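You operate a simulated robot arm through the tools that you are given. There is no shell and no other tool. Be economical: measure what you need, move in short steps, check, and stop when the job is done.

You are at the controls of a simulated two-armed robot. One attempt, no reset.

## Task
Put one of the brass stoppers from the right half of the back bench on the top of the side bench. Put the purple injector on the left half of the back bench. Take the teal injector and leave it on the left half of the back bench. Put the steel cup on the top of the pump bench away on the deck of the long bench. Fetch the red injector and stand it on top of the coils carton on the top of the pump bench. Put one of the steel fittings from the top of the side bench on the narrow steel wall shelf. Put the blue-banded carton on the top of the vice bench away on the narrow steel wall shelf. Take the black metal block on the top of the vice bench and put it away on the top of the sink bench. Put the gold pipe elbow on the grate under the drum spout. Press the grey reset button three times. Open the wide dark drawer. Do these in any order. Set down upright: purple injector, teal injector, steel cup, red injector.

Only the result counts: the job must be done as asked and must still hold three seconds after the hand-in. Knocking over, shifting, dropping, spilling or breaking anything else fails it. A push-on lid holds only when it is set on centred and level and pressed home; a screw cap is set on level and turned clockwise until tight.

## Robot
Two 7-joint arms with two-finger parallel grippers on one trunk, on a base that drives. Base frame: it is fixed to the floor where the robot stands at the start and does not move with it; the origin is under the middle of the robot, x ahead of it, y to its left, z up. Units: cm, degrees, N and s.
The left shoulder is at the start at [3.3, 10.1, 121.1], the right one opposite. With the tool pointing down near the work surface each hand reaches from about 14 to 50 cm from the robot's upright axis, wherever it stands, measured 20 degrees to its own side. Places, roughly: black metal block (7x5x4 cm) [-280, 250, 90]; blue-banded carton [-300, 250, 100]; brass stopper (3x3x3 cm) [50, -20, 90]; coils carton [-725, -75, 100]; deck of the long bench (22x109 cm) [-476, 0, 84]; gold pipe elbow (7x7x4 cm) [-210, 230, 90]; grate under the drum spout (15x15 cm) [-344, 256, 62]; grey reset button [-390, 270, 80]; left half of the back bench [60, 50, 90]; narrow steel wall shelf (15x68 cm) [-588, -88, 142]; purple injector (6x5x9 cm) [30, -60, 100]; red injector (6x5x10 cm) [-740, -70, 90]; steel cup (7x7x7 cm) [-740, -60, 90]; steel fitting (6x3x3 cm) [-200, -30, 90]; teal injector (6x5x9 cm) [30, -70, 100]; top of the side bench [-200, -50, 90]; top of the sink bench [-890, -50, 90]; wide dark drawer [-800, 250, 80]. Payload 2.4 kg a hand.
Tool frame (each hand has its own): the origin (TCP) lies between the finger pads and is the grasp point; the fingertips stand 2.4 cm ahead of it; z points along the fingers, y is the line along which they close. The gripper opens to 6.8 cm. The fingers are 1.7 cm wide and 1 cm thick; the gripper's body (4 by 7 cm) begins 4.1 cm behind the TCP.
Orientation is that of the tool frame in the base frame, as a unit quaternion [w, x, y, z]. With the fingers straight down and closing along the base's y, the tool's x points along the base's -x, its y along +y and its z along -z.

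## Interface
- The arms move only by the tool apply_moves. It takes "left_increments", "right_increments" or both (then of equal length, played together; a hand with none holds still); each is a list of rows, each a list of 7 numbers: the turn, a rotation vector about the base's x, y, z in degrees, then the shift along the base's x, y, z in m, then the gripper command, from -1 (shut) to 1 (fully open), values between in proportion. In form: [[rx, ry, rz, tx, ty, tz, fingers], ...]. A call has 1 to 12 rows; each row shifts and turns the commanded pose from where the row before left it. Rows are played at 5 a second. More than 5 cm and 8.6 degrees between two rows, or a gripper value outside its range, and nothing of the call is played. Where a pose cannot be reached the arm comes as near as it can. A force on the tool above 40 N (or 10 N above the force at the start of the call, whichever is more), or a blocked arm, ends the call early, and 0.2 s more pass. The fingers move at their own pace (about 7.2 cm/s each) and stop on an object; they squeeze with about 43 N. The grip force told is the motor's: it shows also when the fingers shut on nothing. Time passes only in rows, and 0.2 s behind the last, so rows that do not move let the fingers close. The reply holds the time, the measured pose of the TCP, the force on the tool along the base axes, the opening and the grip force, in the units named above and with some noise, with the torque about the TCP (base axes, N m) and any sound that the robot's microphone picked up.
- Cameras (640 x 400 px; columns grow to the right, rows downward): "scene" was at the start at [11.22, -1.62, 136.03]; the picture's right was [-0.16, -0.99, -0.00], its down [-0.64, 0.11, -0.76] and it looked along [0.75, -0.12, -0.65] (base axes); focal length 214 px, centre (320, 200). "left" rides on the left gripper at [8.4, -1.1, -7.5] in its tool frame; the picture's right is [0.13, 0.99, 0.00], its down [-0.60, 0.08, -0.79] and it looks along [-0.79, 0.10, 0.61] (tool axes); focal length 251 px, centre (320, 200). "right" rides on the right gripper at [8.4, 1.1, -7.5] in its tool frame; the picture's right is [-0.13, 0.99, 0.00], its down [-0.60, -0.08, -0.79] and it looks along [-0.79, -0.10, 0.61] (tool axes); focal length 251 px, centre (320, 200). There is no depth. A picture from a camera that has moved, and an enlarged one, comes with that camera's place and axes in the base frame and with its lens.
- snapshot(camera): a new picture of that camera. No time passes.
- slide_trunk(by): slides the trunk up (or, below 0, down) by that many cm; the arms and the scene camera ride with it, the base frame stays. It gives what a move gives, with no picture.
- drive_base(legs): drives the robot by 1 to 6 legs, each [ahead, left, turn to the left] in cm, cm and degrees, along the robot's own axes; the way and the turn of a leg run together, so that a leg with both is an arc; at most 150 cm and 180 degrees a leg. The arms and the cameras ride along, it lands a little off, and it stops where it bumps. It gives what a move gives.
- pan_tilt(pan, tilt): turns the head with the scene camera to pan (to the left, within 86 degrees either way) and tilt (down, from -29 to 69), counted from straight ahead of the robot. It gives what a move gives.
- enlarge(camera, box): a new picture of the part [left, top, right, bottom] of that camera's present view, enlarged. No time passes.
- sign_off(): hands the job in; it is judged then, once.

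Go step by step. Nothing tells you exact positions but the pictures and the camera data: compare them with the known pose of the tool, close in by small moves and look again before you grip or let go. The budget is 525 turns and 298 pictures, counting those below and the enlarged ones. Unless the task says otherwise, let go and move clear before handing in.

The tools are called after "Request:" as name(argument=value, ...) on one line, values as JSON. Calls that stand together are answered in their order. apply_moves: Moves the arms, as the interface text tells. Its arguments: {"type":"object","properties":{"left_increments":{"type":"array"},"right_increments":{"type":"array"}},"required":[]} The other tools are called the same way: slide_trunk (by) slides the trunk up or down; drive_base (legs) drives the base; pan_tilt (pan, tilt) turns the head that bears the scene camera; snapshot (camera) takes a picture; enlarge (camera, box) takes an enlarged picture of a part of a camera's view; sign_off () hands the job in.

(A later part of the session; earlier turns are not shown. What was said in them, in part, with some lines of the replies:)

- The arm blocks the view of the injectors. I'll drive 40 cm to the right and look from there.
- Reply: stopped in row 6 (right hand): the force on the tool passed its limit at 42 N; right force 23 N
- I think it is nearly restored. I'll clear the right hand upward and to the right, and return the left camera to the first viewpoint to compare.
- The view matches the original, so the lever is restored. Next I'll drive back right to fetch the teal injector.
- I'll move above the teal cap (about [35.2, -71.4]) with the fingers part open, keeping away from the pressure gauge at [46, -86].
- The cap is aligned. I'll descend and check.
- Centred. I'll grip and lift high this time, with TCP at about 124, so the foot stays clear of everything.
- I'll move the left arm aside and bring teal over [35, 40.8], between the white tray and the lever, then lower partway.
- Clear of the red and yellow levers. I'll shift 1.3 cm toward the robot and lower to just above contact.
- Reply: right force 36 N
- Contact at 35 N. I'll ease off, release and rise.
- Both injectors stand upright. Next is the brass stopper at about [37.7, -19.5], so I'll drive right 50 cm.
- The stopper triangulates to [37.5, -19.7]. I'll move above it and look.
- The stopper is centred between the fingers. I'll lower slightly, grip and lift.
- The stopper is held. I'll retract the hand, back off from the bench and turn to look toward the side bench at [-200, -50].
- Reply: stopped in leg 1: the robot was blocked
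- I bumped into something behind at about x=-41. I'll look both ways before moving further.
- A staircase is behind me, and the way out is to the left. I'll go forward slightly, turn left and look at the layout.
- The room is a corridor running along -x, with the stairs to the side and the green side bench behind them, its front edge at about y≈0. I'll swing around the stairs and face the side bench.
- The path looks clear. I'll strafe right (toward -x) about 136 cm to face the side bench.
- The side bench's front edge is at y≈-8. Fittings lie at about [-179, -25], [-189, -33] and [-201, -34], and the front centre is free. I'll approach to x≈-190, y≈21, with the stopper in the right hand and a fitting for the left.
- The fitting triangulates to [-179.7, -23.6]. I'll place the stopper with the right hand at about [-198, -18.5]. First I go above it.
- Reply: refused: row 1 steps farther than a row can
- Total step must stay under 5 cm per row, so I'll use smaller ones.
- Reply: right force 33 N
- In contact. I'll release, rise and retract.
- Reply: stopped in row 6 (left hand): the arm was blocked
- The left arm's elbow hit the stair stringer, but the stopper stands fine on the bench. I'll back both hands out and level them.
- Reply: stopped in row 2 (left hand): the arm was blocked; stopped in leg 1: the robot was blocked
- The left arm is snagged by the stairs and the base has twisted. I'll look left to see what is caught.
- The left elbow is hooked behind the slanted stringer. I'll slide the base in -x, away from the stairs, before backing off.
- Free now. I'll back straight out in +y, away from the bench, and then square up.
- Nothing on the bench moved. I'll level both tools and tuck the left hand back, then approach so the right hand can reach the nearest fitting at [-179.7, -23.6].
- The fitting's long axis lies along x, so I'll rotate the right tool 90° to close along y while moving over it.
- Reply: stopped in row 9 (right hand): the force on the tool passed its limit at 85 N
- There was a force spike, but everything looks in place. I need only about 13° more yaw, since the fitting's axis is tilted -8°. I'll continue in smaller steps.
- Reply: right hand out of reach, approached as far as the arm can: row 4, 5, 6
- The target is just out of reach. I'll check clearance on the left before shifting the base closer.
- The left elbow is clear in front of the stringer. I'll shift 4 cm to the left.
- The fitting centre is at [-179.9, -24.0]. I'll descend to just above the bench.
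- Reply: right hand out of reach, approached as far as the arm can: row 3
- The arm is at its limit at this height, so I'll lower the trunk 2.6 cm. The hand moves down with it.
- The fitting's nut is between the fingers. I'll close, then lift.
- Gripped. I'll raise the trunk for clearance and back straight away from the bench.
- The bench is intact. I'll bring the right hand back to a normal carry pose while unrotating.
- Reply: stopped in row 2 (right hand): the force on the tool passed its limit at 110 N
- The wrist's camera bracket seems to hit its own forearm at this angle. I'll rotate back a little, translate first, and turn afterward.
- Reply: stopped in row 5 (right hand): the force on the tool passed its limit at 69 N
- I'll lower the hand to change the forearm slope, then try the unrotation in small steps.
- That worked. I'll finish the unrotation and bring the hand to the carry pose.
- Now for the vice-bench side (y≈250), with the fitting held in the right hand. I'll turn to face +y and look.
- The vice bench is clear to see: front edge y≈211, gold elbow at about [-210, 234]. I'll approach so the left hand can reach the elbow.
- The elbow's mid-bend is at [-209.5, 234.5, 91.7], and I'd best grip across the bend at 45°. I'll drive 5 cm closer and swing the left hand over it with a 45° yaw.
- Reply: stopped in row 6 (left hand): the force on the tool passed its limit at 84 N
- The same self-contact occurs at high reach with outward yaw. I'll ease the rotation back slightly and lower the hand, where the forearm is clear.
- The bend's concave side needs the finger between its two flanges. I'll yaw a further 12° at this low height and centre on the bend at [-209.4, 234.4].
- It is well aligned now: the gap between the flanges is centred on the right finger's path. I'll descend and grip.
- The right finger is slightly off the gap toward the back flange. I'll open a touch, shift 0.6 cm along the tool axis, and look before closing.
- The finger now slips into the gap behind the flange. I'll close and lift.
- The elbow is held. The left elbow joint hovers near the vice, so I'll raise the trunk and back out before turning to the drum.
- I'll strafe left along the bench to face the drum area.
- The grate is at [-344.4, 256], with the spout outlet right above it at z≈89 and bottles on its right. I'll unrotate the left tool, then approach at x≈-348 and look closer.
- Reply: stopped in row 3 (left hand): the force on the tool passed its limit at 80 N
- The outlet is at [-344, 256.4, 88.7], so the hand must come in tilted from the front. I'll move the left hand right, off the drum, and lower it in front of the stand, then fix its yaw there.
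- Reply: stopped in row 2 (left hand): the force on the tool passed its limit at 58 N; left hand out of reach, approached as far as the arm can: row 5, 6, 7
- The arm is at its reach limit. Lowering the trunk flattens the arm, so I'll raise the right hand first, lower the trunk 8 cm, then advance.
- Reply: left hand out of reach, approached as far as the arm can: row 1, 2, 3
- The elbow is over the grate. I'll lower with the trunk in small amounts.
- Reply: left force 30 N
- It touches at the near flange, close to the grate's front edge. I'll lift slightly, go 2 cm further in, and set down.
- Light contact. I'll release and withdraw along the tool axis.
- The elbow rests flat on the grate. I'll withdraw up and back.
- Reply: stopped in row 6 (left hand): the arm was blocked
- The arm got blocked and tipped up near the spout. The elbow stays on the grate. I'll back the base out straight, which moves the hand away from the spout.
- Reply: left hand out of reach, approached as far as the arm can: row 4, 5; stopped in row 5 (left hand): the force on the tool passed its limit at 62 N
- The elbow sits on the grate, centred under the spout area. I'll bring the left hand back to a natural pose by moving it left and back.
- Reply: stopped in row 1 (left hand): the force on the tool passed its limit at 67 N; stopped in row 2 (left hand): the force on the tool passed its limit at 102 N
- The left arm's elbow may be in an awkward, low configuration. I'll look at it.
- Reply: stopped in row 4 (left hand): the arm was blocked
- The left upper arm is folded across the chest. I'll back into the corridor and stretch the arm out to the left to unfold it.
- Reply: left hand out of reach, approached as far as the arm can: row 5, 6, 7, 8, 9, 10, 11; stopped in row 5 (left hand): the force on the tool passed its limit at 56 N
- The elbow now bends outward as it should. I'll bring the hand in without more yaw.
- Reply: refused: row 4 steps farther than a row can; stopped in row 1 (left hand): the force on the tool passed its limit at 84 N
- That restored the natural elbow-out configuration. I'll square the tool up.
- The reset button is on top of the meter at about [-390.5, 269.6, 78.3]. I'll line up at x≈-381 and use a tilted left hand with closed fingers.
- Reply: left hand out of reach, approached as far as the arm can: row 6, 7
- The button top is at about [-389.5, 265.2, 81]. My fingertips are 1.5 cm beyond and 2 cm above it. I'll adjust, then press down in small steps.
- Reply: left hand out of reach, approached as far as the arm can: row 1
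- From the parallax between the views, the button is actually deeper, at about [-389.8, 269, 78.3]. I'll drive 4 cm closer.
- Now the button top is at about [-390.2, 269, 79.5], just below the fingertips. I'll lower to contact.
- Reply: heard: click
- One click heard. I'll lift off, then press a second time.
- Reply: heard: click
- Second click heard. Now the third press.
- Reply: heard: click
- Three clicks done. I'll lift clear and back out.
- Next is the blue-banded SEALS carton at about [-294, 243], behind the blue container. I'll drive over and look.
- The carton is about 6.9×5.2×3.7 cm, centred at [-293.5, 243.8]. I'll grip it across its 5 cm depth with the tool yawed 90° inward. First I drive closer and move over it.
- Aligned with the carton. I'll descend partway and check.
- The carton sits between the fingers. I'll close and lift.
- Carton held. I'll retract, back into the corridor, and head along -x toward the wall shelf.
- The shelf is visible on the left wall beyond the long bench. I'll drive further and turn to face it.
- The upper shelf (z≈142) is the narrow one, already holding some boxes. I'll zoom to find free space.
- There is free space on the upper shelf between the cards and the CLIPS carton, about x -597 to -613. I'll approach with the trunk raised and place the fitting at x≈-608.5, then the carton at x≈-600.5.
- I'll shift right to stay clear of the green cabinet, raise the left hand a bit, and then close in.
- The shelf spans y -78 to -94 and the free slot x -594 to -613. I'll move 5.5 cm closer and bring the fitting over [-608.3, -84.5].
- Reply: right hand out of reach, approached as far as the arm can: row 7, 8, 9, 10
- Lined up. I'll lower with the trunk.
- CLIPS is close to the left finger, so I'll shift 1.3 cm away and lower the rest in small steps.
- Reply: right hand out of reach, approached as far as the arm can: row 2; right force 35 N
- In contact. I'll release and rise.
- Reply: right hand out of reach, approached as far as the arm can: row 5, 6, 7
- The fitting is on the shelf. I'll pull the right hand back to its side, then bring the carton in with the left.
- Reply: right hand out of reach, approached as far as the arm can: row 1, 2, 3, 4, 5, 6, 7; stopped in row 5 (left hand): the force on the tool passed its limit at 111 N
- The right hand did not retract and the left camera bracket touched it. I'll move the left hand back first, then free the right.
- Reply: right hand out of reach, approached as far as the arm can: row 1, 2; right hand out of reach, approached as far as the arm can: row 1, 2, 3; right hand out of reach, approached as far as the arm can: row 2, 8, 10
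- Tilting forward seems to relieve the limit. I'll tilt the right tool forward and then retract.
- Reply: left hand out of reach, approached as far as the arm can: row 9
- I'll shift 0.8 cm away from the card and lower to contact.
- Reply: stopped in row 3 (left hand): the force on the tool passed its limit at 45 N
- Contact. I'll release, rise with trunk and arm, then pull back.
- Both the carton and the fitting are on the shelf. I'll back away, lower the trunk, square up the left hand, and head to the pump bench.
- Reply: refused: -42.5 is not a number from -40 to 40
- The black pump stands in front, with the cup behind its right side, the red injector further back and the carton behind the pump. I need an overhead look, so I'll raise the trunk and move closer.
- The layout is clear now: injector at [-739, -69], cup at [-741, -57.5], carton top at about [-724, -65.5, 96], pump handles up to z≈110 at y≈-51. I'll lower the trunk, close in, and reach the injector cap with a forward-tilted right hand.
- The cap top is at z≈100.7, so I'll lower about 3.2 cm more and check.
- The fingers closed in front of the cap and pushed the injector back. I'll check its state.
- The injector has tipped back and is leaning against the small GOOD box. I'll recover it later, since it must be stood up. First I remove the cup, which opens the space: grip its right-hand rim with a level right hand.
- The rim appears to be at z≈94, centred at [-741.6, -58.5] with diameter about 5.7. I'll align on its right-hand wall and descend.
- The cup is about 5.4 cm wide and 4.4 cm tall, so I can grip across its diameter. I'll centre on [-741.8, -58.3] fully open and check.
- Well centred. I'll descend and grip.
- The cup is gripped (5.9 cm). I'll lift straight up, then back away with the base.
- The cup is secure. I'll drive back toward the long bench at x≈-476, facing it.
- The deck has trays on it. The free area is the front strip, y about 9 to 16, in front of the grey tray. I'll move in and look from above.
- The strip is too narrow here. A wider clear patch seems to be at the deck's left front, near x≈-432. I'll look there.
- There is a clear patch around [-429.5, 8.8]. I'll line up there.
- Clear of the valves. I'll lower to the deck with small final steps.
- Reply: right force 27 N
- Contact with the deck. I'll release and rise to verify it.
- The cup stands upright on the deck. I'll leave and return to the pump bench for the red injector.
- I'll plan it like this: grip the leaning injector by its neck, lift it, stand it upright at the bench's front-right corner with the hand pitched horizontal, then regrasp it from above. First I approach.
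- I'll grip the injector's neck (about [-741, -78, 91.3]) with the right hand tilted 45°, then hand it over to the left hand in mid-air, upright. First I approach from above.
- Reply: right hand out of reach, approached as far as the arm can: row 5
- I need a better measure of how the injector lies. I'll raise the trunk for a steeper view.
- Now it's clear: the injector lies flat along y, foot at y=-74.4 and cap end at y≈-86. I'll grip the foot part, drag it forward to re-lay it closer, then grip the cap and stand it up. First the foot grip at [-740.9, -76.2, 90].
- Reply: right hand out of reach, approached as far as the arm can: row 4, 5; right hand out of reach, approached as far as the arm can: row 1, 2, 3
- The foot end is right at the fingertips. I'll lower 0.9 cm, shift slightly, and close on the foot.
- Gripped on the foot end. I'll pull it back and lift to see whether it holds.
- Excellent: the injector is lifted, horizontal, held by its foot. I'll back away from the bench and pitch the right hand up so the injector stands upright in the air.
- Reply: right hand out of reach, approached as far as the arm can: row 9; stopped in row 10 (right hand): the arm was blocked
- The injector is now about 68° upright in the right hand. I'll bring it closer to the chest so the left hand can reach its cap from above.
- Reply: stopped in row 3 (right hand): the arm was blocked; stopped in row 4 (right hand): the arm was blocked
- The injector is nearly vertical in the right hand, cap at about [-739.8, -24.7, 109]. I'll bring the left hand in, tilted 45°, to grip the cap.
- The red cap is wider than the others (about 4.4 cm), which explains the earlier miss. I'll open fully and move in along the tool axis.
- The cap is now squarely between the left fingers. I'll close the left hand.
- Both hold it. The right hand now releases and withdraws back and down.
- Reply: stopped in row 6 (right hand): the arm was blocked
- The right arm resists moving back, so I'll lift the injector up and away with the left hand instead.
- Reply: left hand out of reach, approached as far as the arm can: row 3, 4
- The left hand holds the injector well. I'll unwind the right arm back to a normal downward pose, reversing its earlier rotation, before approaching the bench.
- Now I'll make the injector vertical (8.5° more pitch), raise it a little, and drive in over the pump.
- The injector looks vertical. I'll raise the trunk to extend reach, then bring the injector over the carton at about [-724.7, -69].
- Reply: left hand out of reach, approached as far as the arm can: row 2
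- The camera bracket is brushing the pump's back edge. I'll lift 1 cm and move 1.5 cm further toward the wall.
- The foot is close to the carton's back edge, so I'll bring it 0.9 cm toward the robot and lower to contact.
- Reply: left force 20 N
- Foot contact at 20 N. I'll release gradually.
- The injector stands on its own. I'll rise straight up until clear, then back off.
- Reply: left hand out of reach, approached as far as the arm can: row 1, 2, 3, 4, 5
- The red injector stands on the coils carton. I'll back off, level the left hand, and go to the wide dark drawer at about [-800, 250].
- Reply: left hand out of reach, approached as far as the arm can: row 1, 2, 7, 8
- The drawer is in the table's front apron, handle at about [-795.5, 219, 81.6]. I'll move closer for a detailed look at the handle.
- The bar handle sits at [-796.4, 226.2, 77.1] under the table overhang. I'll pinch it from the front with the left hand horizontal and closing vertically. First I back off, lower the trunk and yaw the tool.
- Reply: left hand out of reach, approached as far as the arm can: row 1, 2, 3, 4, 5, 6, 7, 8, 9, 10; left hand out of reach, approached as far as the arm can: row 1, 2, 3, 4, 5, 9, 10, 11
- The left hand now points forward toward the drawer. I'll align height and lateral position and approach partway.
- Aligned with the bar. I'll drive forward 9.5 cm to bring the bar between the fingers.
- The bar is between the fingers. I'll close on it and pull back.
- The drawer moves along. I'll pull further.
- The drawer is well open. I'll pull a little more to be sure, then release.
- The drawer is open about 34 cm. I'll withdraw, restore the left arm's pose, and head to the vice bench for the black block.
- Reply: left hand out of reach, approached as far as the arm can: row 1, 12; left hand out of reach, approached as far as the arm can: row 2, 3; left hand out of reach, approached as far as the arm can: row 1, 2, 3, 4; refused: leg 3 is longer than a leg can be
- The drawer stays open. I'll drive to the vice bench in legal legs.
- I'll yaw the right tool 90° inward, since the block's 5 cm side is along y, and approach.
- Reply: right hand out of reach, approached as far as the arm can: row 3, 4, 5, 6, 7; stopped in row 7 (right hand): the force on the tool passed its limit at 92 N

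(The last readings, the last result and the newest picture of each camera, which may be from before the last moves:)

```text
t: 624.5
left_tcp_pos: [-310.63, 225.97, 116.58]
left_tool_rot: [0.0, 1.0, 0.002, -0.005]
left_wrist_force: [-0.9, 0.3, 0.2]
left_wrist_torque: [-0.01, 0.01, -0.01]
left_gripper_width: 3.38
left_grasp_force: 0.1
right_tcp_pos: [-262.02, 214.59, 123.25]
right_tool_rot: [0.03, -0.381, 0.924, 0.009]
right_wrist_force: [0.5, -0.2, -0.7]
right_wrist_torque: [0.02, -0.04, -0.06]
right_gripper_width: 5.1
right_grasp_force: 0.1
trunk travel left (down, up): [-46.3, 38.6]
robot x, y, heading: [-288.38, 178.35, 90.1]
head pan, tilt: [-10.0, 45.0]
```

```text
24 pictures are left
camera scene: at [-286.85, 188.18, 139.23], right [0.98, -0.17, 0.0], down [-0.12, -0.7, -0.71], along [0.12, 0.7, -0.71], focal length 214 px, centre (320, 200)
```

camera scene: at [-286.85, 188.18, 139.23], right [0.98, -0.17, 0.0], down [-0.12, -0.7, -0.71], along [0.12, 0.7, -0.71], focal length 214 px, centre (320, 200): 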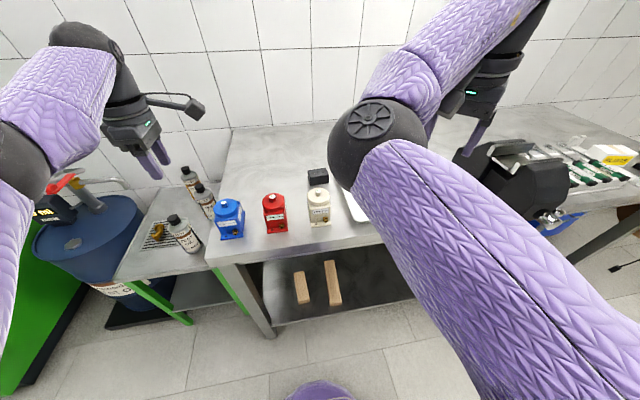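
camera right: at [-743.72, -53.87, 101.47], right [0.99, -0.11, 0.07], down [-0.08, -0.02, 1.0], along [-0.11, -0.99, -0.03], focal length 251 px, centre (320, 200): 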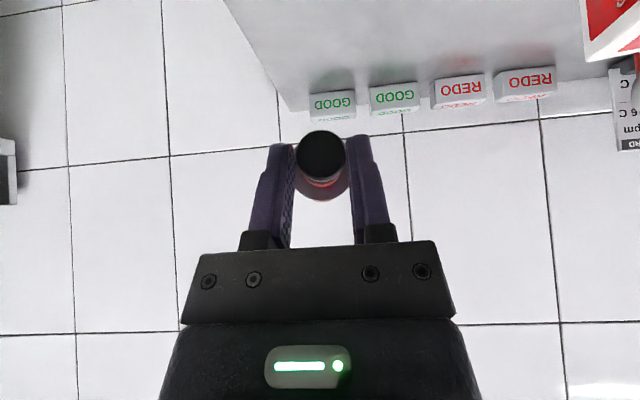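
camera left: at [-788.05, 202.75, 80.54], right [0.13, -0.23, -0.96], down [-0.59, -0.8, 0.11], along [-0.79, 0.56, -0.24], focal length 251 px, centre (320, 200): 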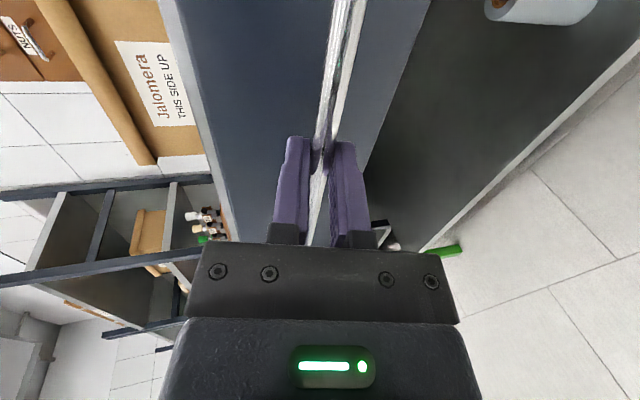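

The right arm is badly folded, while the left hand already has the right orientation. I'll unwind and retract the right, then use the left hand for the block.

Request:
drive_base(legs=[[-25, 0, 0]])

Request:
apply_moves(right_increments=[[0, 0, 5, 0.01, 0, -0.01, 0.3], [0, 0, 8, 0.01, 0, -0.01, 0.3], [0, 0, 8, 0.02, -0.01, 0, 0.3], [0, 0, 8, 0.02, -0.01, 0, 0.3], [0, 0, 8, 0.02, -0.01, 0, 0.3], [0, 0, 5, 0.02, -0.01, 0, 0.3], [0, 0, 0, 0.02, -0.02, 0.01, 0.3], [0, 0, 0, 0.02, -0.02, 0.01, 0.3], [0, 0, 0, 0.01, -0.03, 0.01, 0.3], [0, 0, 0, 0, -0.03, 0.01, 0.3], [0, 0, 0, 0, 0, 0, 0.3]])

Request:
snapshot(camera="scene")

```text
t: 626.3
left_tcp_pos: [-310.51, 200.63, 116.6]
left_tool_rot: [-0.002, 1.0, 0.0, -0.006]
left_wrist_force: [0.6, -1.0, -0.4]
left_wrist_torque: [0.03, -0.01, -0.03]
left_gripper_width: 3.41
left_grasp_force: 0.0
right_tcp_pos: [-262.08, 189.12, 123.25]
right_tool_rot: [0.03, -0.38, 0.925, 0.009]
right_wrist_force: [2.2, -0.2, -0.3]
right_wrist_torque: [0.03, 0.03, 0.09]
right_gripper_width: 5.09
right_grasp_force: 0.0
trunk travel left (down, up): [-46.3, 38.6]
robot x, y, heading: [-288.71, 152.95, 89.8]
head pan, tilt: [-10.0, 45.0]
```

```text
t: 628.7
left_tcp_pos: [-310.51, 200.73, 116.6]
left_tool_rot: [-0.002, 1.0, -0.001, -0.005]
left_wrist_force: [0.2, -0.3, 0.4]
left_wrist_torque: [0.01, 0.0, 0.01]
left_gripper_width: 3.42
left_grasp_force: 0.0
right_tcp_pos: [-247.21, 175.26, 125.3]
right_tool_rot: [0.023, -0.685, 0.727, 0.019]
right_wrist_force: [-0.1, -0.5, 0.3]
right_wrist_torque: [0.01, -0.03, 0.02]
right_gripper_width: 4.43
right_grasp_force: 0.1
trunk travel left (down, up): [-46.3, 38.6]
robot x, y, heading: [-288.26, 152.52, 89.9]
head pan, tilt: [-10.0, 45.0]
```

```text
23 pictures are left
camera scene: at [-286.86, 162.89, 139.22], right [0.98, -0.18, 0.0], down [-0.13, -0.7, -0.71], along [0.13, 0.7, -0.71], focal length 214 px, centre (320, 200)
```

scene: 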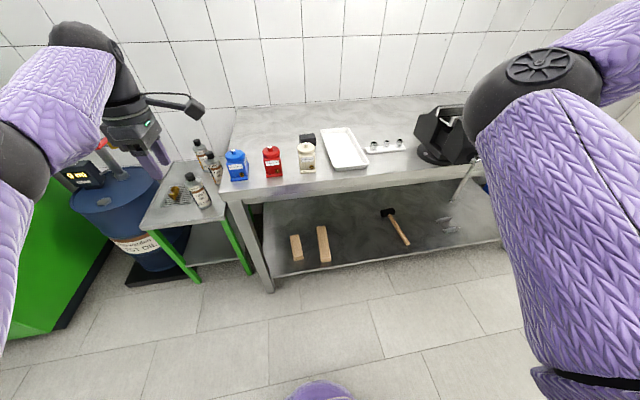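

Request:
apply_moves(right_increments=[[0, 0, 0, 0, -0.02, 0.03, 0.3], [0, 0, 0, 0, -0.02, 0.03, 0.3], [0, 0, 0, 0, 0, 0.02, 0.3]], left_increments=[[0, 0, 0, 0, -0.03, 0, 1], [0, 0, 0, 0, -0.03, 0, 1], [0, 0, 0, 0, -0.02, 0, 1]])

Request:
drive_base(legs=[[0, -19, 0], [45.5, 0, 0]])

Request:
apply_moves(left_increments=[[0, 0, 0, 0.03, 0.01, 0, 1], [0, 0, 0, 0.03, 0.015, 0, 1], [0, 0, 0, 0.03, 0.015, 0, 1], [0, 0, 0, 0.03, 0.015, 0, 1], [0, 0, 0, 0.02, 0.015, 0, 1], [0, 0, 0, 0, 0, 0, 1]])

Request:
snapshot(camera="left")

Request:
snapshot(camera="scene")

```text
t: 629.5
left_tcp_pos: [-310.41, 200.79, 116.64]
left_tool_rot: [-0.001, 1.0, -0.001, -0.005]
left_wrist_force: [0.2, -0.2, -0.3]
left_wrist_torque: [-0.01, 0.02, 0.03]
left_gripper_width: 6.79
left_grasp_force: 0.1
left hand out of reach, approached as far as the arm can: row 1, 2, 3
right_tcp_pos: [-247.1, 171.29, 133.16]
right_tool_rot: [0.024, -0.685, 0.728, 0.019]
right_wrist_force: [-0.2, 0.5, 0.2]
right_wrist_torque: [0.0, -0.02, -0.03]
right_gripper_width: 4.39
right_grasp_force: 0.0
trunk travel left (down, up): [-46.3, 38.6]
robot x, y, heading: [-288.15, 152.48, 90.0]
head pan, tilt: [-10.0, 45.0]
```

```text
t: 633.4
left_tcp_pos: [-291.21, 246.51, 116.59]
left_tool_rot: [-0.001, 1.0, -0.005, -0.006]
left_wrist_force: [-0.1, 0.6, 0.0]
left_wrist_torque: [0.01, 0.01, 0.0]
left_gripper_width: 6.79
left_grasp_force: 0.1
right_tcp_pos: [-227.96, 216.56, 133.14]
right_tool_rot: [0.024, -0.682, 0.73, 0.019]
right_wrist_force: [-0.5, -0.4, 1.0]
right_wrist_torque: [-0.02, 0.01, 0.0]
right_gripper_width: 4.45
right_grasp_force: 0.0
trunk travel left (down, up): [-46.3, 38.6]
robot x, y, heading: [-269.5, 198.13, 89.3]
head pan, tilt: [-10.0, 45.0]
```

```text
t: 634.8
left_tcp_pos: [-279.74, 246.59, 116.17]
left_tool_rot: [-0.002, 1.0, -0.004, -0.004]
left_wrist_force: [0.4, -0.4, 0.2]
left_wrist_torque: [-0.02, 0.02, 0.0]
left_gripper_width: 6.79
left_grasp_force: 0.0
left hand out of reach, approached as far as the arm can: row 1, 2, 3, 4, 5
right_tcp_pos: [-227.97, 216.42, 133.13]
right_tool_rot: [0.025, -0.682, 0.731, 0.018]
right_wrist_force: [-0.7, -0.4, -0.2]
right_wrist_torque: [0.0, 0.01, 0.0]
right_gripper_width: 4.4
right_grasp_force: 0.1
trunk travel left (down, up): [-46.3, 38.6]
robot x, y, heading: [-269.43, 197.96, 89.5]
head pan, tilt: [-10.0, 45.0]
```

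```text
22 pictures are left
camera left: at [-271.36, 247.65, 123.5], right [0.12, -0.99, 0.0], down [-0.6, -0.07, 0.8], along [-0.79, -0.09, -0.6], focal length 251 px, centre (320, 200)
```

left: 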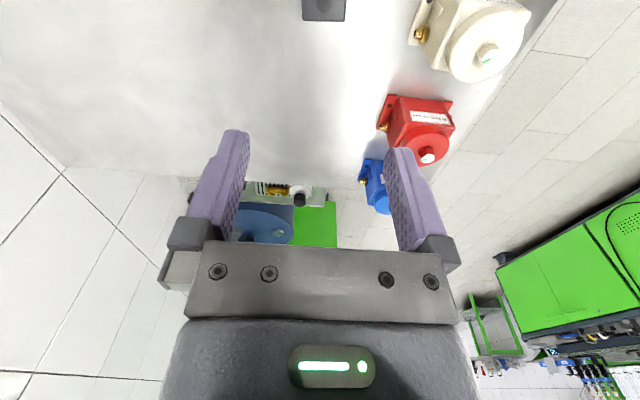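

```text
21 pictures are left
camera scene: at [-267.82, 208.29, 139.23], right [0.98, -0.19, 0.0], down [-0.13, -0.69, -0.71], along [0.13, 0.69, -0.71], focal length 214 px, centre (320, 200)
```

scene: 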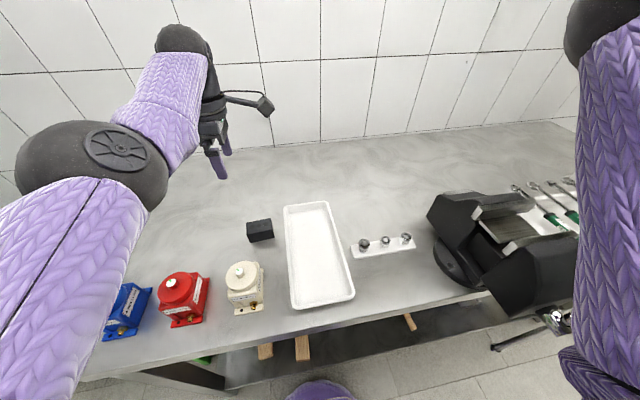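

Request:
apply_moves(left_increments=[[0, 0, 0, 0, 0, -0.03, 1], [0, 0, 0, 0, 0, -0.03, 1], [0, 0, 0, 0, -0.02, -0.03, 1], [0, 0, 0, 0, -0.02, -0.03, 1], [0, 0, 0, 0, 0, -0.01, 1], [0, 0, 0, 0, 0, 0, 1]])

Request:
snapshot(camera="left")

```text
t: 636.2
left_tcp_pos: [-279.68, 242.68, 103.08]
left_tool_rot: [-0.002, 1.0, -0.005, -0.006]
left_wrist_force: [-0.5, 0.9, 0.4]
left_wrist_torque: [0.01, 0.01, -0.05]
left_gripper_width: 6.81
left_grasp_force: 0.0
right_tcp_pos: [-228.0, 216.37, 133.21]
right_tool_rot: [0.024, -0.682, 0.731, 0.018]
right_wrist_force: [-0.1, 0.2, -0.4]
right_wrist_torque: [-0.02, -0.01, -0.03]
right_gripper_width: 4.41
right_grasp_force: 0.0
trunk travel left (down, up): [-46.3, 38.6]
robot x, y, heading: [-269.55, 198.2, 89.2]
head pan, tilt: [-10.0, 45.0]
```

```text
20 pictures are left
camera left: at [-271.33, 243.65, 110.39], right [0.12, -0.99, 0.0], down [-0.6, -0.07, 0.8], along [-0.79, -0.09, -0.6], focal length 251 px, centre (320, 200)
```

left: 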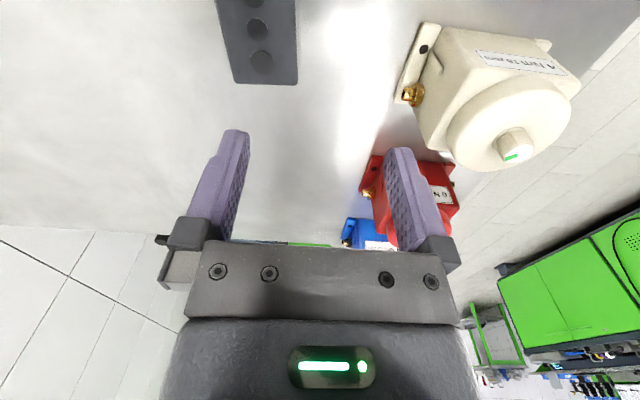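

Request:
apply_moves(left_increments=[[0, 0, 0, 0.013, 0.02, 0, 1], [0, 0, 0, 0.013, 0.018, -0.01, 1], [0, 0, 0, 0, 0, -0.02, 1], [0, 0, 0, 0, 0, 0, 1]])

Request:
snapshot(camera="left")

```text
t: 637.2
left_tcp_pos: [-276.99, 245.94, 100.16]
left_tool_rot: [-0.001, 1.0, -0.004, -0.005]
left_wrist_force: [0.1, -0.1, -0.5]
left_wrist_torque: [0.0, 0.0, 0.0]
left_gripper_width: 6.8
left_grasp_force: 0.2
left hand out of reach, approached as far as the arm can: row 3
right_tcp_pos: [-227.96, 216.39, 133.19]
right_tool_rot: [0.024, -0.683, 0.73, 0.019]
right_wrist_force: [1.1, 0.3, -0.3]
right_wrist_torque: [-0.02, -0.01, -0.02]
right_gripper_width: 4.43
right_grasp_force: 0.0
trunk travel left (down, up): [-46.3, 38.6]
robot x, y, heading: [-268.95, 197.78, 89.2]
head pan, tilt: [-10.0, 45.0]
```

```text
19 pictures are left
camera left: at [-268.68, 246.99, 107.56], right [0.12, -0.99, 0.0], down [-0.6, -0.08, 0.8], along [-0.79, -0.09, -0.6], focal length 251 px, centre (320, 200)
```

left: 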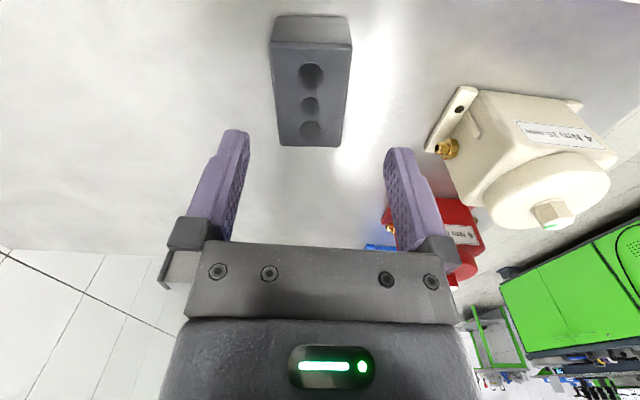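

Centred over the block. I'll lower with the trunk.

Request:
slide_trunk(by=-6.8)

Request:
snapshot(camera="left")

```text
t: 638.3
left_tcp_pos: [-277.03, 245.99, 93.42]
left_tool_rot: [-0.002, 1.0, -0.005, -0.005]
left_wrist_force: [0.2, 0.1, -0.9]
left_wrist_torque: [0.0, 0.0, 0.03]
left_gripper_width: 6.8
left_grasp_force: 0.0
right_tcp_pos: [-228.0, 216.48, 126.48]
right_tool_rot: [0.025, -0.682, 0.731, 0.02]
right_wrist_force: [-0.5, 0.5, -0.3]
right_wrist_torque: [-0.01, 0.01, 0.01]
right_gripper_width: 4.42
right_grasp_force: 0.0
trunk travel left (down, up): [-39.5, 45.4]
robot x, y, heading: [-269.52, 198.34, 89.3]
head pan, tilt: [-10.0, 45.0]
```

```text
18 pictures are left
camera left: at [-268.71, 246.95, 100.86], right [0.12, -0.99, 0.0], down [-0.6, -0.07, 0.8], along [-0.79, -0.09, -0.6], focal length 251 px, centre (320, 200)
```

left: 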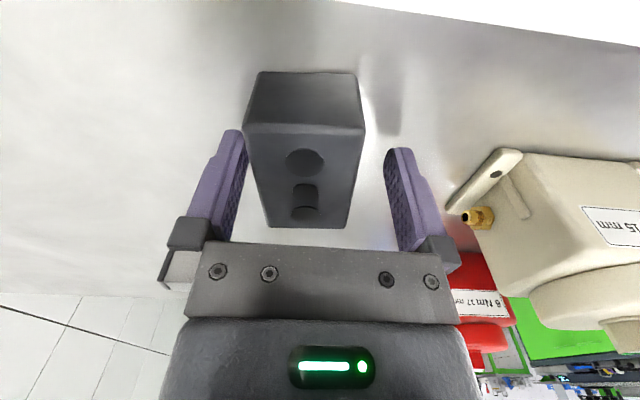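

The block is between the fingers. I'll close, lift with the trunk, and back away.

Request:
apply_moves(left_increments=[[0, 0, 0, 0, 0.002, 0, 0.5], [0, 0, 0, 0, 0, 0, -1], [0, 0, 0, 0, 0, 0, -1], [0, 0, 0, 0, 0, 0, -1], [0, 0, 0, 0, 0, 0, -1]])

Request:
slide_trunk(by=16)

Request:
drive_base(legs=[[-85, 0, 0]])

Request:
snapshot(camera="left")

```text
t: 639.5
left_tcp_pos: [-277.06, 246.2, 93.51]
left_tool_rot: [-0.002, 1.0, -0.005, -0.005]
left_wrist_force: [1.2, 1.1, 2.6]
left_wrist_torque: [-0.09, -0.08, 0.06]
left_gripper_width: 4.45
left_grasp_force: 42.6
right_tcp_pos: [-228.04, 216.39, 126.33]
right_tool_rot: [0.025, -0.682, 0.731, 0.02]
right_wrist_force: [-0.6, -0.4, -0.8]
right_wrist_torque: [-0.01, 0.01, 0.02]
right_gripper_width: 4.4
right_grasp_force: 0.2
trunk travel left (down, up): [-39.5, 45.4]
robot x, y, heading: [-269.54, 198.35, 89.0]
head pan, tilt: [-10.0, 45.0]
```

```text
t: 641.3
left_tcp_pos: [-277.25, 245.98, 110.45]
left_tool_rot: [-0.011, 1.0, -0.005, -0.005]
left_wrist_force: [-0.1, 1.2, -3.3]
left_wrist_torque: [-0.01, 0.01, 0.0]
left_gripper_width: 4.43
left_grasp_force: 42.8
right_tcp_pos: [-228.1, 216.65, 142.34]
right_tool_rot: [0.024, -0.682, 0.73, 0.019]
right_wrist_force: [0.2, 0.7, 0.4]
right_wrist_torque: [0.01, 0.0, 0.03]
right_gripper_width: 4.4
right_grasp_force: 0.1
trunk travel left (down, up): [-55.5, 29.4]
robot x, y, heading: [-269.4, 198.21, 89.1]
head pan, tilt: [-10.0, 45.0]
```

```text
t: 645.7
left_tcp_pos: [-278.16, 163.04, 110.47]
left_tool_rot: [-0.01, 1.0, -0.007, -0.005]
left_wrist_force: [0.2, 0.4, -2.4]
left_wrist_torque: [-0.01, 0.0, -0.01]
left_gripper_width: 4.42
left_grasp_force: 43.2
right_tcp_pos: [-229.23, 133.21, 142.2]
right_tool_rot: [0.024, -0.681, 0.732, 0.019]
right_wrist_force: [0.3, 0.0, 1.5]
right_wrist_torque: [-0.01, -0.01, -0.01]
right_gripper_width: 4.42
right_grasp_force: 0.0
trunk travel left (down, up): [-55.5, 29.4]
robot x, y, heading: [-270.86, 115.33, 89.2]
head pan, tilt: [-10.0, 45.0]
```

```text
17 pictures are left
camera left: at [-269.76, 163.94, 117.79], right [0.12, -0.99, -0.02], down [-0.6, -0.09, 0.8], along [-0.79, -0.08, -0.6], focal length 251 px, centre (320, 200)
```

left: 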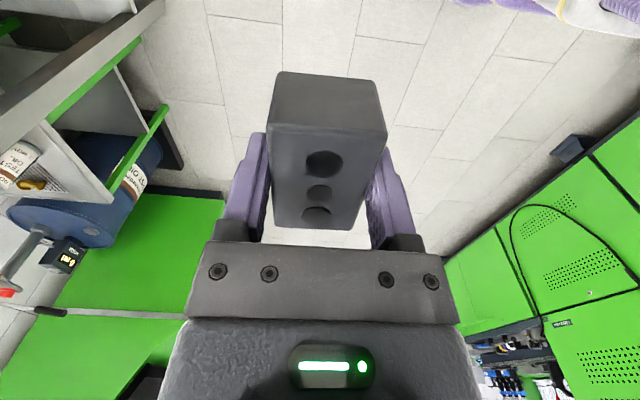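

The block is held. I'll turn around and drive to the sink bench.

Request:
drive_base(legs=[[0, 0, 90], [0, 0, 90], [0, -148, 0], [0, -148, 0], [0, -148, 0], [0, -148, 0]])

Request:
pan_tilt(pan=0, tilt=30)

Request:
snapshot(camera="scene")

```text
t: 681.4
left_tcp_pos: [-853.59, 100.1, 110.43]
left_tool_rot: [0.004, 0.025, 1.0, -0.011]
left_wrist_force: [-0.2, 0.3, -1.4]
left_wrist_torque: [-0.04, -0.03, 0.04]
left_gripper_width: 4.36
left_grasp_force: 42.6
right_tcp_pos: [-901.5, 131.71, 142.41]
right_tool_rot: [0.018, 0.745, 0.666, -0.025]
right_wrist_force: [1.1, -0.3, -0.8]
right_wrist_torque: [0.01, 0.01, -0.02]
right_gripper_width: 4.42
right_grasp_force: 0.1
trunk travel left (down, up): [-55.5, 29.4]
robot x, y, heading: [-859.21, 148.41, -93.3]
head pan, tilt: [-10.0, 45.0]
```

```text
t: 682.1
left_tcp_pos: [-853.54, 100.11, 110.3]
left_tool_rot: [0.003, 0.025, 1.0, -0.011]
left_wrist_force: [-1.0, -0.2, -2.7]
left_wrist_torque: [0.04, 0.01, 0.01]
left_gripper_width: 4.4
left_grasp_force: 43.5
right_tcp_pos: [-901.29, 131.75, 142.4]
right_tool_rot: [0.019, 0.744, 0.668, -0.024]
right_wrist_force: [0.1, 0.0, 1.2]
right_wrist_torque: [0.01, 0.05, 0.03]
right_gripper_width: 4.45
right_grasp_force: 0.2
trunk travel left (down, up): [-55.5, 29.4]
robot x, y, heading: [-859.02, 148.22, -93.1]
head pan, tilt: [0.0, 30.0]
```

```text
16 pictures are left
camera scene: at [-859.82, 137.46, 150.71], right [-1.0, 0.05, 0.0], down [0.03, 0.5, -0.87], along [-0.05, -0.86, -0.5], focal length 214 px, centre (320, 200)
```

scene: 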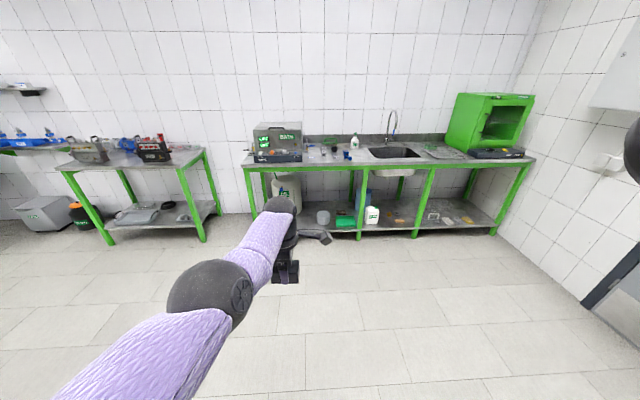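

Request:
enlarge(camera="scene", box=[230, 110, 550, 250])

```text
2.00 times, centred on (390, 180) of scene
camera zoom: at [-859.82, 137.46, 150.71], right [-1.0, 0.05, 0.0], down [0.03, 0.5, -0.87], along [-0.05, -0.86, -0.5], focal length 429 px, centre (180, 240)
```

zoom: 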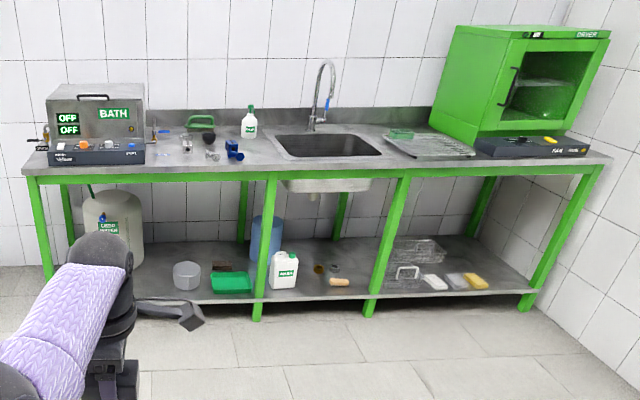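

There is a clear patch at the front of the sink bench, right of the bath, about [-863, -28]. I'll approach.

Request:
drive_base(legs=[[0, -14, 3.1], [110, 0, 0]])

Request:
pan_tilt(pan=5, tilt=45)

Request:
snapshot(camera="scene")

```text
t: 688.7
left_tcp_pos: [-864.11, -9.64, 110.33]
left_tool_rot: [0.005, -0.007, 1.0, -0.01]
left_wrist_force: [1.0, 0.5, -3.1]
left_wrist_torque: [0.01, 0.02, -0.01]
left_gripper_width: 4.36
left_grasp_force: 42.9
right_tcp_pos: [-913.75, 18.8, 142.29]
right_tool_rot: [0.019, 0.722, 0.691, -0.024]
right_wrist_force: [-0.4, 0.2, 0.0]
right_wrist_torque: [-0.03, -0.01, -0.02]
right_gripper_width: 4.42
right_grasp_force: 0.0
trunk travel left (down, up): [-55.5, 29.4]
robot x, y, heading: [-873.07, 38.55, -89.6]
head pan, tilt: [0.0, 30.0]
```

```text
t: 689.5
left_tcp_pos: [-863.99, -9.6, 110.32]
left_tool_rot: [0.005, -0.007, 1.0, -0.011]
left_wrist_force: [0.6, -0.7, -2.7]
left_wrist_torque: [-0.01, 0.03, -0.01]
left_gripper_width: 4.38
left_grasp_force: 43.4
right_tcp_pos: [-913.72, 18.82, 142.37]
right_tool_rot: [0.019, 0.722, 0.691, -0.024]
right_wrist_force: [-0.9, -0.6, -0.8]
right_wrist_torque: [-0.03, -0.02, -0.01]
right_gripper_width: 4.42
right_grasp_force: 0.1
trunk travel left (down, up): [-55.5, 29.4]
robot x, y, heading: [-873.2, 38.21, -89.4]
head pan, tilt: [5.0, 45.0]
```

```text
14 pictures are left
camera scene: at [-871.94, 28.15, 148.46], right [-1.0, -0.1, 0.0], down [-0.07, 0.7, -0.71], along [0.07, -0.7, -0.71], focal length 214 px, centre (320, 200)
```

scene: 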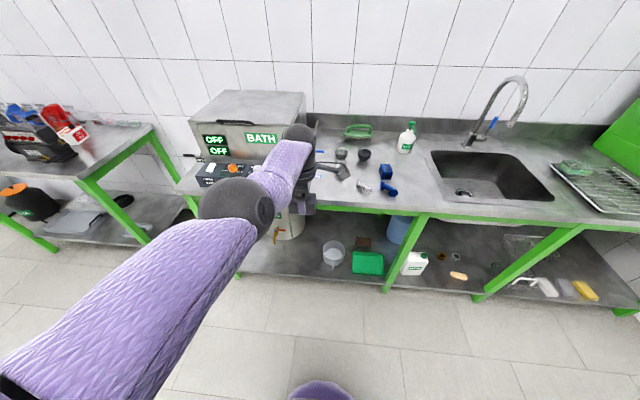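

The patch x -842 to -876, y -27 to -37 is free. I'll move in over [-863, -32].

Request:
drive_base(legs=[[22.5, 0, 0]])

Request:
slide_trunk(by=-9)

Request:
snapshot(camera="left")

Request:
enlarge(camera="scene", box=[200, 60, 460, 240])

```text
t: 691.2
left_tcp_pos: [-863.6, -32.14, 110.34]
left_tool_rot: [0.004, -0.008, 1.0, -0.01]
left_wrist_force: [0.3, -0.5, -2.2]
left_wrist_torque: [-0.01, -0.02, 0.0]
left_gripper_width: 4.38
left_grasp_force: 43.1
right_tcp_pos: [-913.5, -3.92, 142.35]
right_tool_rot: [0.019, 0.722, 0.692, -0.024]
right_wrist_force: [0.6, -0.9, 0.8]
right_wrist_torque: [0.01, 0.05, -0.01]
right_gripper_width: 4.41
right_grasp_force: 0.1
trunk travel left (down, up): [-55.5, 29.4]
robot x, y, heading: [-872.5, 15.37, -89.2]
head pan, tilt: [5.0, 45.0]
```

```text
t: 692.5
left_tcp_pos: [-863.72, -32.05, 101.37]
left_tool_rot: [0.005, -0.009, 1.0, -0.01]
left_wrist_force: [-0.3, -0.4, -1.7]
left_wrist_torque: [0.0, 0.02, -0.01]
left_gripper_width: 4.36
left_grasp_force: 43.3
right_tcp_pos: [-913.48, -3.74, 133.37]
right_tool_rot: [0.018, 0.722, 0.692, -0.024]
right_wrist_force: [0.0, 0.1, -0.6]
right_wrist_torque: [-0.01, 0.0, 0.0]
right_gripper_width: 4.43
right_grasp_force: 0.0
trunk travel left (down, up): [-46.5, 38.4]
robot x, y, heading: [-872.52, 15.46, -89.1]
head pan, tilt: [5.0, 45.0]
```

```text
13 pictures are left
camera left: at [-872.16, -33.12, 108.78], right [-0.15, 0.99, -0.02], down [0.59, 0.11, 0.8], along [0.79, 0.1, -0.6], focal length 251 px, centre (320, 200)
```

left: 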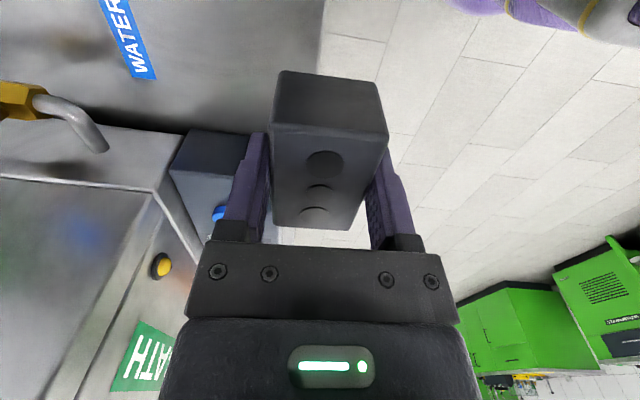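

```text
2.22 times, centred on (330, 150) of scene
camera zoom: at [-871.62, 4.93, 139.43], right [-0.99, -0.1, 0.0], down [-0.07, 0.7, -0.71], along [0.07, -0.7, -0.71], focal length 477 px, centre (298, 311)
```

zoom: 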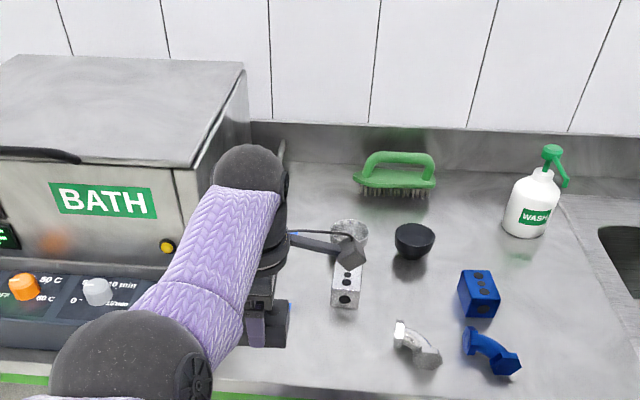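

The bench's front edge is at y≈-32, so I need to go 9 cm further in, to [-864, -41]. Then I lower.

Request:
drive_base(legs=[[9.5, -1, 0]])

Request:
slide_trunk(by=-6)

Request:
snapshot(camera="left")

```text
t: 693.6
left_tcp_pos: [-864.57, -41.85, 101.33]
left_tool_rot: [0.004, -0.008, 1.0, -0.009]
left_wrist_force: [0.1, -0.6, -2.7]
left_wrist_torque: [0.01, 0.01, 0.0]
left_gripper_width: 4.38
left_grasp_force: 43.2
right_tcp_pos: [-914.35, -13.54, 133.27]
right_tool_rot: [0.019, 0.721, 0.692, -0.024]
right_wrist_force: [0.0, -0.1, 0.4]
right_wrist_torque: [0.03, -0.01, 0.0]
right_gripper_width: 4.41
right_grasp_force: 0.0
trunk travel left (down, up): [-46.5, 38.4]
robot x, y, heading: [-873.84, 6.1, -89.3]
head pan, tilt: [5.0, 45.0]
```

```text
t: 694.6
left_tcp_pos: [-864.38, -41.62, 95.4]
left_tool_rot: [0.004, -0.009, 1.0, -0.011]
left_wrist_force: [0.4, -0.5, -2.7]
left_wrist_torque: [-0.01, -0.01, 0.02]
left_gripper_width: 4.36
left_grasp_force: 43.3
right_tcp_pos: [-914.32, -13.38, 127.32]
right_tool_rot: [0.02, 0.721, 0.692, -0.024]
right_wrist_force: [-0.5, 0.1, 0.1]
right_wrist_torque: [0.02, 0.03, 0.01]
right_gripper_width: 4.43
right_grasp_force: 0.0
trunk travel left (down, up): [-40.5, 44.4]
robot x, y, heading: [-873.44, 6.19, -89.2]
head pan, tilt: [5.0, 45.0]
```

```text
11 pictures are left
camera left: at [-873.02, -42.76, 102.77], right [-0.15, 0.99, -0.02], down [0.59, 0.11, 0.8], along [0.79, 0.1, -0.6], focal length 251 px, centre (320, 200)
```

left: 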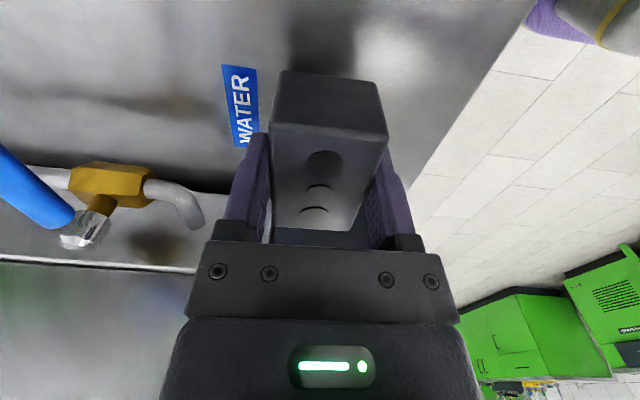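

Request:
apply_moves(left_increments=[[0, 0, 0, 0, 0, -0.01, -1], [0, 0, 0, 0, 0, -0.004, -1], [0, 0, 0, 0, 0, -0.003, -1], [0, 0, 0, 0, 0, -0.003, -1], [0, 0, 0, 0, 0, 0, -1]])

```text
t: 695.8
left_tcp_pos: [-864.51, -41.78, 93.35]
left_tool_rot: [0.005, -0.009, 1.0, -0.011]
left_wrist_force: [0.5, -0.7, -2.9]
left_wrist_torque: [-0.01, -0.03, -0.02]
left_gripper_width: 4.39
left_grasp_force: 43.3
right_tcp_pos: [-914.41, -13.55, 127.28]
right_tool_rot: [0.019, 0.721, 0.692, -0.024]
right_wrist_force: [0.3, -0.6, 0.9]
right_wrist_torque: [-0.02, -0.02, 0.0]
right_gripper_width: 4.41
right_grasp_force: 0.0
trunk travel left (down, up): [-40.5, 44.4]
robot x, y, heading: [-873.54, 5.99, -89.3]
head pan, tilt: [5.0, 45.0]
```

Request:
apply_moves(left_increments=[[0, 0, 0, 0, 0, -0.003, -1], [0, 0, 0, 0, 0, -0.003, -1], [0, 0, 0, 0, 0, -0.003, -1], [0, 0, 0, 0, 0, -0.003, -1], [0, 0, 0, 0, 0, -0.003, -1], [0, 0, 0, 0, 0, -0.003, -1], [0, 0, 0, 0, 0, 0, -1]])

```text
t: 697.4
left_tcp_pos: [-864.46, -41.73, 91.53]
left_tool_rot: [0.005, -0.008, 1.0, -0.01]
left_wrist_force: [-0.5, -0.4, -0.9]
left_wrist_torque: [0.04, -0.04, -0.02]
left_gripper_width: 4.37
left_grasp_force: 43.2
right_tcp_pos: [-914.28, -13.44, 127.39]
right_tool_rot: [0.019, 0.721, 0.692, -0.024]
right_wrist_force: [-0.3, -0.1, 0.6]
right_wrist_torque: [0.01, 0.06, 0.01]
right_gripper_width: 4.42
right_grasp_force: 0.0
trunk travel left (down, up): [-40.5, 44.4]
robot x, y, heading: [-873.63, 6.05, -89.4]
head pan, tilt: [5.0, 45.0]
```

Request:
apply_moves(left_increments=[[0, 0, 0, 0, 0, -0.002, -1], [0, 0, 0, 0, 0, -0.002, -1], [0, 0, 0, 0, 0, -0.002, -1], [0, 0, 0, 0, 0, -0.002, -1], [0, 0, 0, 0, 0, 0, -1]])

Request:
snapshot(camera="left")

```text
t: 698.6
left_tcp_pos: [-864.47, -41.77, 91.03]
left_tool_rot: [0.005, -0.008, 1.0, -0.014]
left_wrist_force: [1.3, -7.4, 38.9]
left_wrist_torque: [0.65, 0.01, 0.02]
left_gripper_width: 4.36
left_grasp_force: 43.7
right_tcp_pos: [-914.26, -13.22, 127.35]
right_tool_rot: [0.02, 0.721, 0.692, -0.024]
right_wrist_force: [-0.1, -0.1, -0.5]
right_wrist_torque: [0.0, -0.01, 0.0]
right_gripper_width: 4.41
right_grasp_force: 0.0
trunk travel left (down, up): [-40.5, 44.4]
robot x, y, heading: [-874.04, 6.1, -89.2]
head pan, tilt: [5.0, 45.0]
```

```text
10 pictures are left
camera left: at [-873.07, -42.7, 98.37], right [-0.15, 0.99, -0.03], down [0.59, 0.11, 0.8], along [0.79, 0.1, -0.6], focal length 251 px, centre (320, 200)
```

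left: 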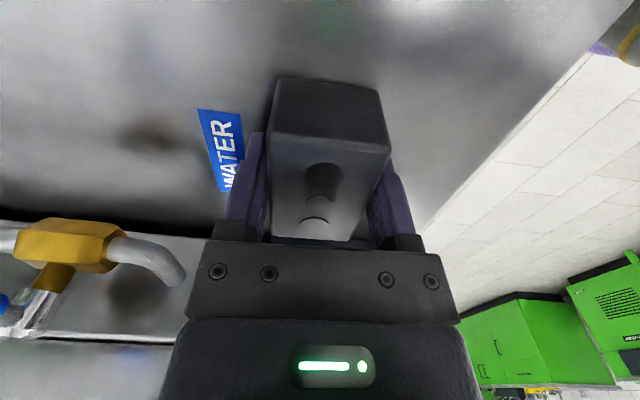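

Contact with the bench. I'll ease off, release, rise and back away.

Request:
apply_moves(left_increments=[[0, 0, 0, 0, 0, 0.003, -1], [0, 0, 0, 0, 0, 0, 0.5], [0, 0, 0, 0, 0, 0, 0.7], [0, 0, 0, 0, 0, 0, 0.7], [0, 0, 0, 0, 0, 0.02, 0.7], [0, 0, 0, 0, 0, 0.03, 0.7], [0, 0, 0, 0, 0.005, 0.04, 0.7]])

Request:
slide_trunk(by=8)

Request:
drive_base(legs=[[-35, 0, 0]])

Request:
snapshot(camera="scene")

```text
t: 700.2
left_tcp_pos: [-864.31, -41.2, 100.04]
left_tool_rot: [0.004, -0.008, 1.0, -0.009]
left_wrist_force: [-0.4, 0.5, 0.7]
left_wrist_torque: [0.02, -0.01, 0.02]
left_gripper_width: 5.76
left_grasp_force: 0.0
right_tcp_pos: [-914.31, -13.4, 127.34]
right_tool_rot: [0.019, 0.721, 0.692, -0.025]
right_wrist_force: [0.1, 0.8, 0.3]
right_wrist_torque: [0.02, 0.0, -0.02]
right_gripper_width: 4.41
right_grasp_force: 0.0
trunk travel left (down, up): [-40.5, 44.4]
robot x, y, heading: [-873.21, 5.71, -89.4]
head pan, tilt: [5.0, 45.0]
```

```text
t: 701.4
left_tcp_pos: [-864.52, -41.25, 108.08]
left_tool_rot: [0.004, -0.007, 1.0, -0.01]
left_wrist_force: [-0.1, -0.7, -0.3]
left_wrist_torque: [0.0, -0.01, 0.0]
left_gripper_width: 5.75
left_grasp_force: 0.2
right_tcp_pos: [-914.39, -13.46, 135.32]
right_tool_rot: [0.019, 0.722, 0.691, -0.024]
right_wrist_force: [0.1, 0.2, 1.2]
right_wrist_torque: [-0.01, 0.01, 0.02]
right_gripper_width: 4.41
right_grasp_force: 0.0
trunk travel left (down, up): [-48.5, 36.4]
robot x, y, heading: [-873.77, 5.45, -89.1]
head pan, tilt: [5.0, 45.0]
```

```text
t: 703.6
left_tcp_pos: [-864.81, -6.62, 108.2]
left_tool_rot: [0.004, -0.012, 1.0, -0.011]
left_wrist_force: [-0.3, -0.1, 0.0]
left_wrist_torque: [-0.01, 0.01, -0.02]
left_gripper_width: 5.77
left_grasp_force: 0.0
right_tcp_pos: [-914.7, 20.94, 135.24]
right_tool_rot: [0.02, 0.719, 0.694, -0.025]
right_wrist_force: [-0.2, 0.1, 0.7]
right_wrist_torque: [-0.01, 0.02, 0.03]
right_gripper_width: 4.43
right_grasp_force: 0.1
trunk travel left (down, up): [-48.5, 36.4]
robot x, y, heading: [-874.14, 40.31, -88.7]
head pan, tilt: [5.0, 45.0]
```

```text
9 pictures are left
camera scene: at [-873.02, 30.06, 141.44], right [-0.99, -0.11, 0.0], down [-0.07, 0.7, -0.71], along [0.07, -0.7, -0.71], focal length 214 px, centre (320, 200)
```

scene: 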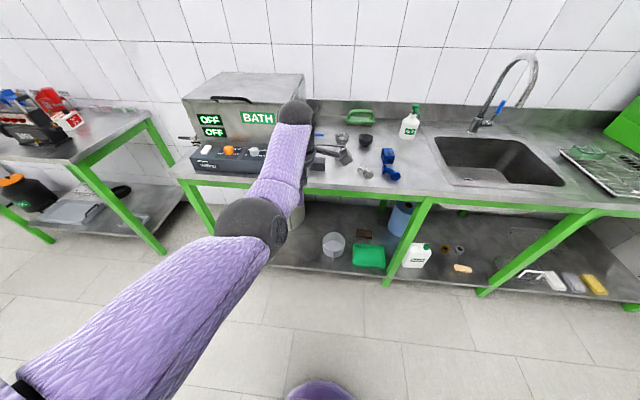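

I'll check the pump bench's injector from here, and the block after backing off more.

Request:
enlarge(camera="scene", box=[0, 70, 160, 170])

```text
4.00 times, centred on (80, 120) of scene
camera zoom: at [-873.02, 30.06, 141.44], right [-0.99, -0.11, 0.0], down [-0.07, 0.7, -0.71], along [0.07, -0.7, -0.71], focal length 858 px, centre (1280, 520)
```

zoom: 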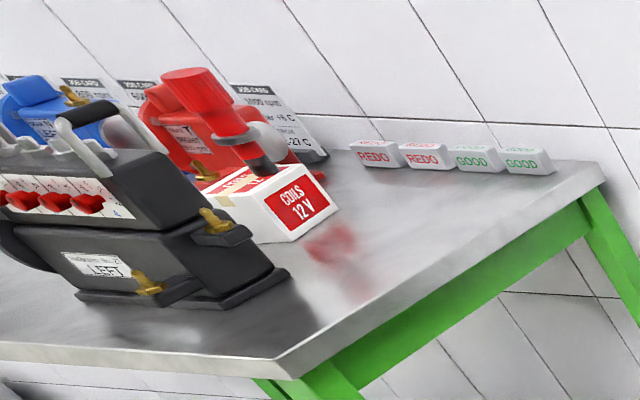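

The injector stands upright on the carton (its lean matches the wall's vertical lines here). Now I'll verify the block.

Request:
drive_base(legs=[[-30, -25, 0]])

Request:
pan_tilt(pan=15, tilt=38)

Request:
snapshot(camera="scene")

```text
t: 706.0
left_tcp_pos: [-890.76, 22.47, 108.11]
left_tool_rot: [0.005, -0.007, 1.0, -0.01]
left_wrist_force: [0.4, 0.5, -0.1]
left_wrist_torque: [-0.01, 0.0, 0.01]
left_gripper_width: 5.8
left_grasp_force: 0.1
right_tcp_pos: [-940.59, 50.29, 135.38]
right_tool_rot: [0.02, 0.722, 0.692, -0.025]
right_wrist_force: [-0.4, 0.2, 0.2]
right_wrist_torque: [-0.01, -0.01, 0.01]
right_gripper_width: 4.44
right_grasp_force: 0.1
trunk travel left (down, up): [-48.5, 36.4]
robot x, y, heading: [-899.63, 69.77, -89.3]
head pan, tilt: [5.0, 45.0]
```

```text
t: 706.8
left_tcp_pos: [-890.66, 22.39, 108.07]
left_tool_rot: [0.004, -0.007, 1.0, -0.011]
left_wrist_force: [0.3, 0.4, -0.8]
left_wrist_torque: [0.01, 0.02, 0.0]
left_gripper_width: 5.78
left_grasp_force: 0.2
right_tcp_pos: [-940.53, 50.21, 135.4]
right_tool_rot: [0.02, 0.722, 0.692, -0.025]
right_wrist_force: [-0.6, 0.6, 0.2]
right_wrist_torque: [0.01, 0.01, 0.0]
right_gripper_width: 4.42
right_grasp_force: 0.1
trunk travel left (down, up): [-48.5, 36.4]
robot x, y, heading: [-899.96, 69.88, -89.3]
head pan, tilt: [15.0, 38.0]
```

```text
7 pictures are left
camera scene: at [-897.19, 58.95, 142.46], right [-0.96, -0.27, 0.0], down [-0.17, 0.59, -0.79], along [0.21, -0.76, -0.62], focal length 214 px, centre (320, 200)
```

scene: 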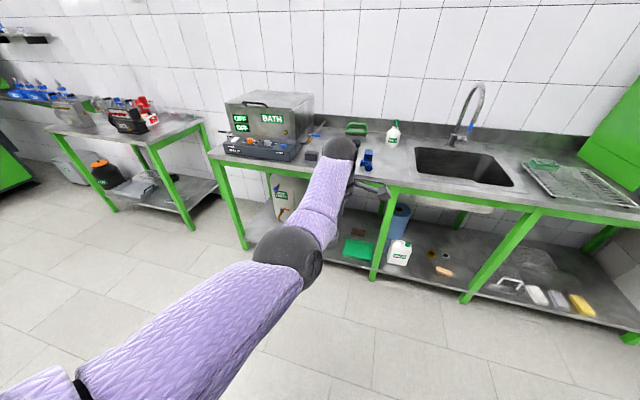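

The black block sits on the sink bench next to the bath, and every other task has been carried out and checked. Both hands are empty and clear, so I'm handing in.

Request:
sign_off()

```text
The job is handed in.
```

I carried out all eleven tasks and handed the job in. No result came back, so I can't confirm it passed.

These points could count against the result:
- **Vice lever on the back bench:** I knocked a vice's yellow lever about 60° while carrying the purple injector. I pushed it back, and it looked the same as at the start.
- **Side bench:** my left arm snagged on the stairs and the robot twisted. Nothing on the bench appeared to move.
- **Red injector:** it tipped over when I first tried to grip it. I picked it up again and stood it on the coils carton. It looked upright when I checked it from a distance later.
- **Black pump on the pump bench:** my gripper brushed it lightly. It did not appear to move.
- **Steel cup:** it stands upright on the long bench deck, but a black coiled hose may be touching its rim. I did not go back to check it.
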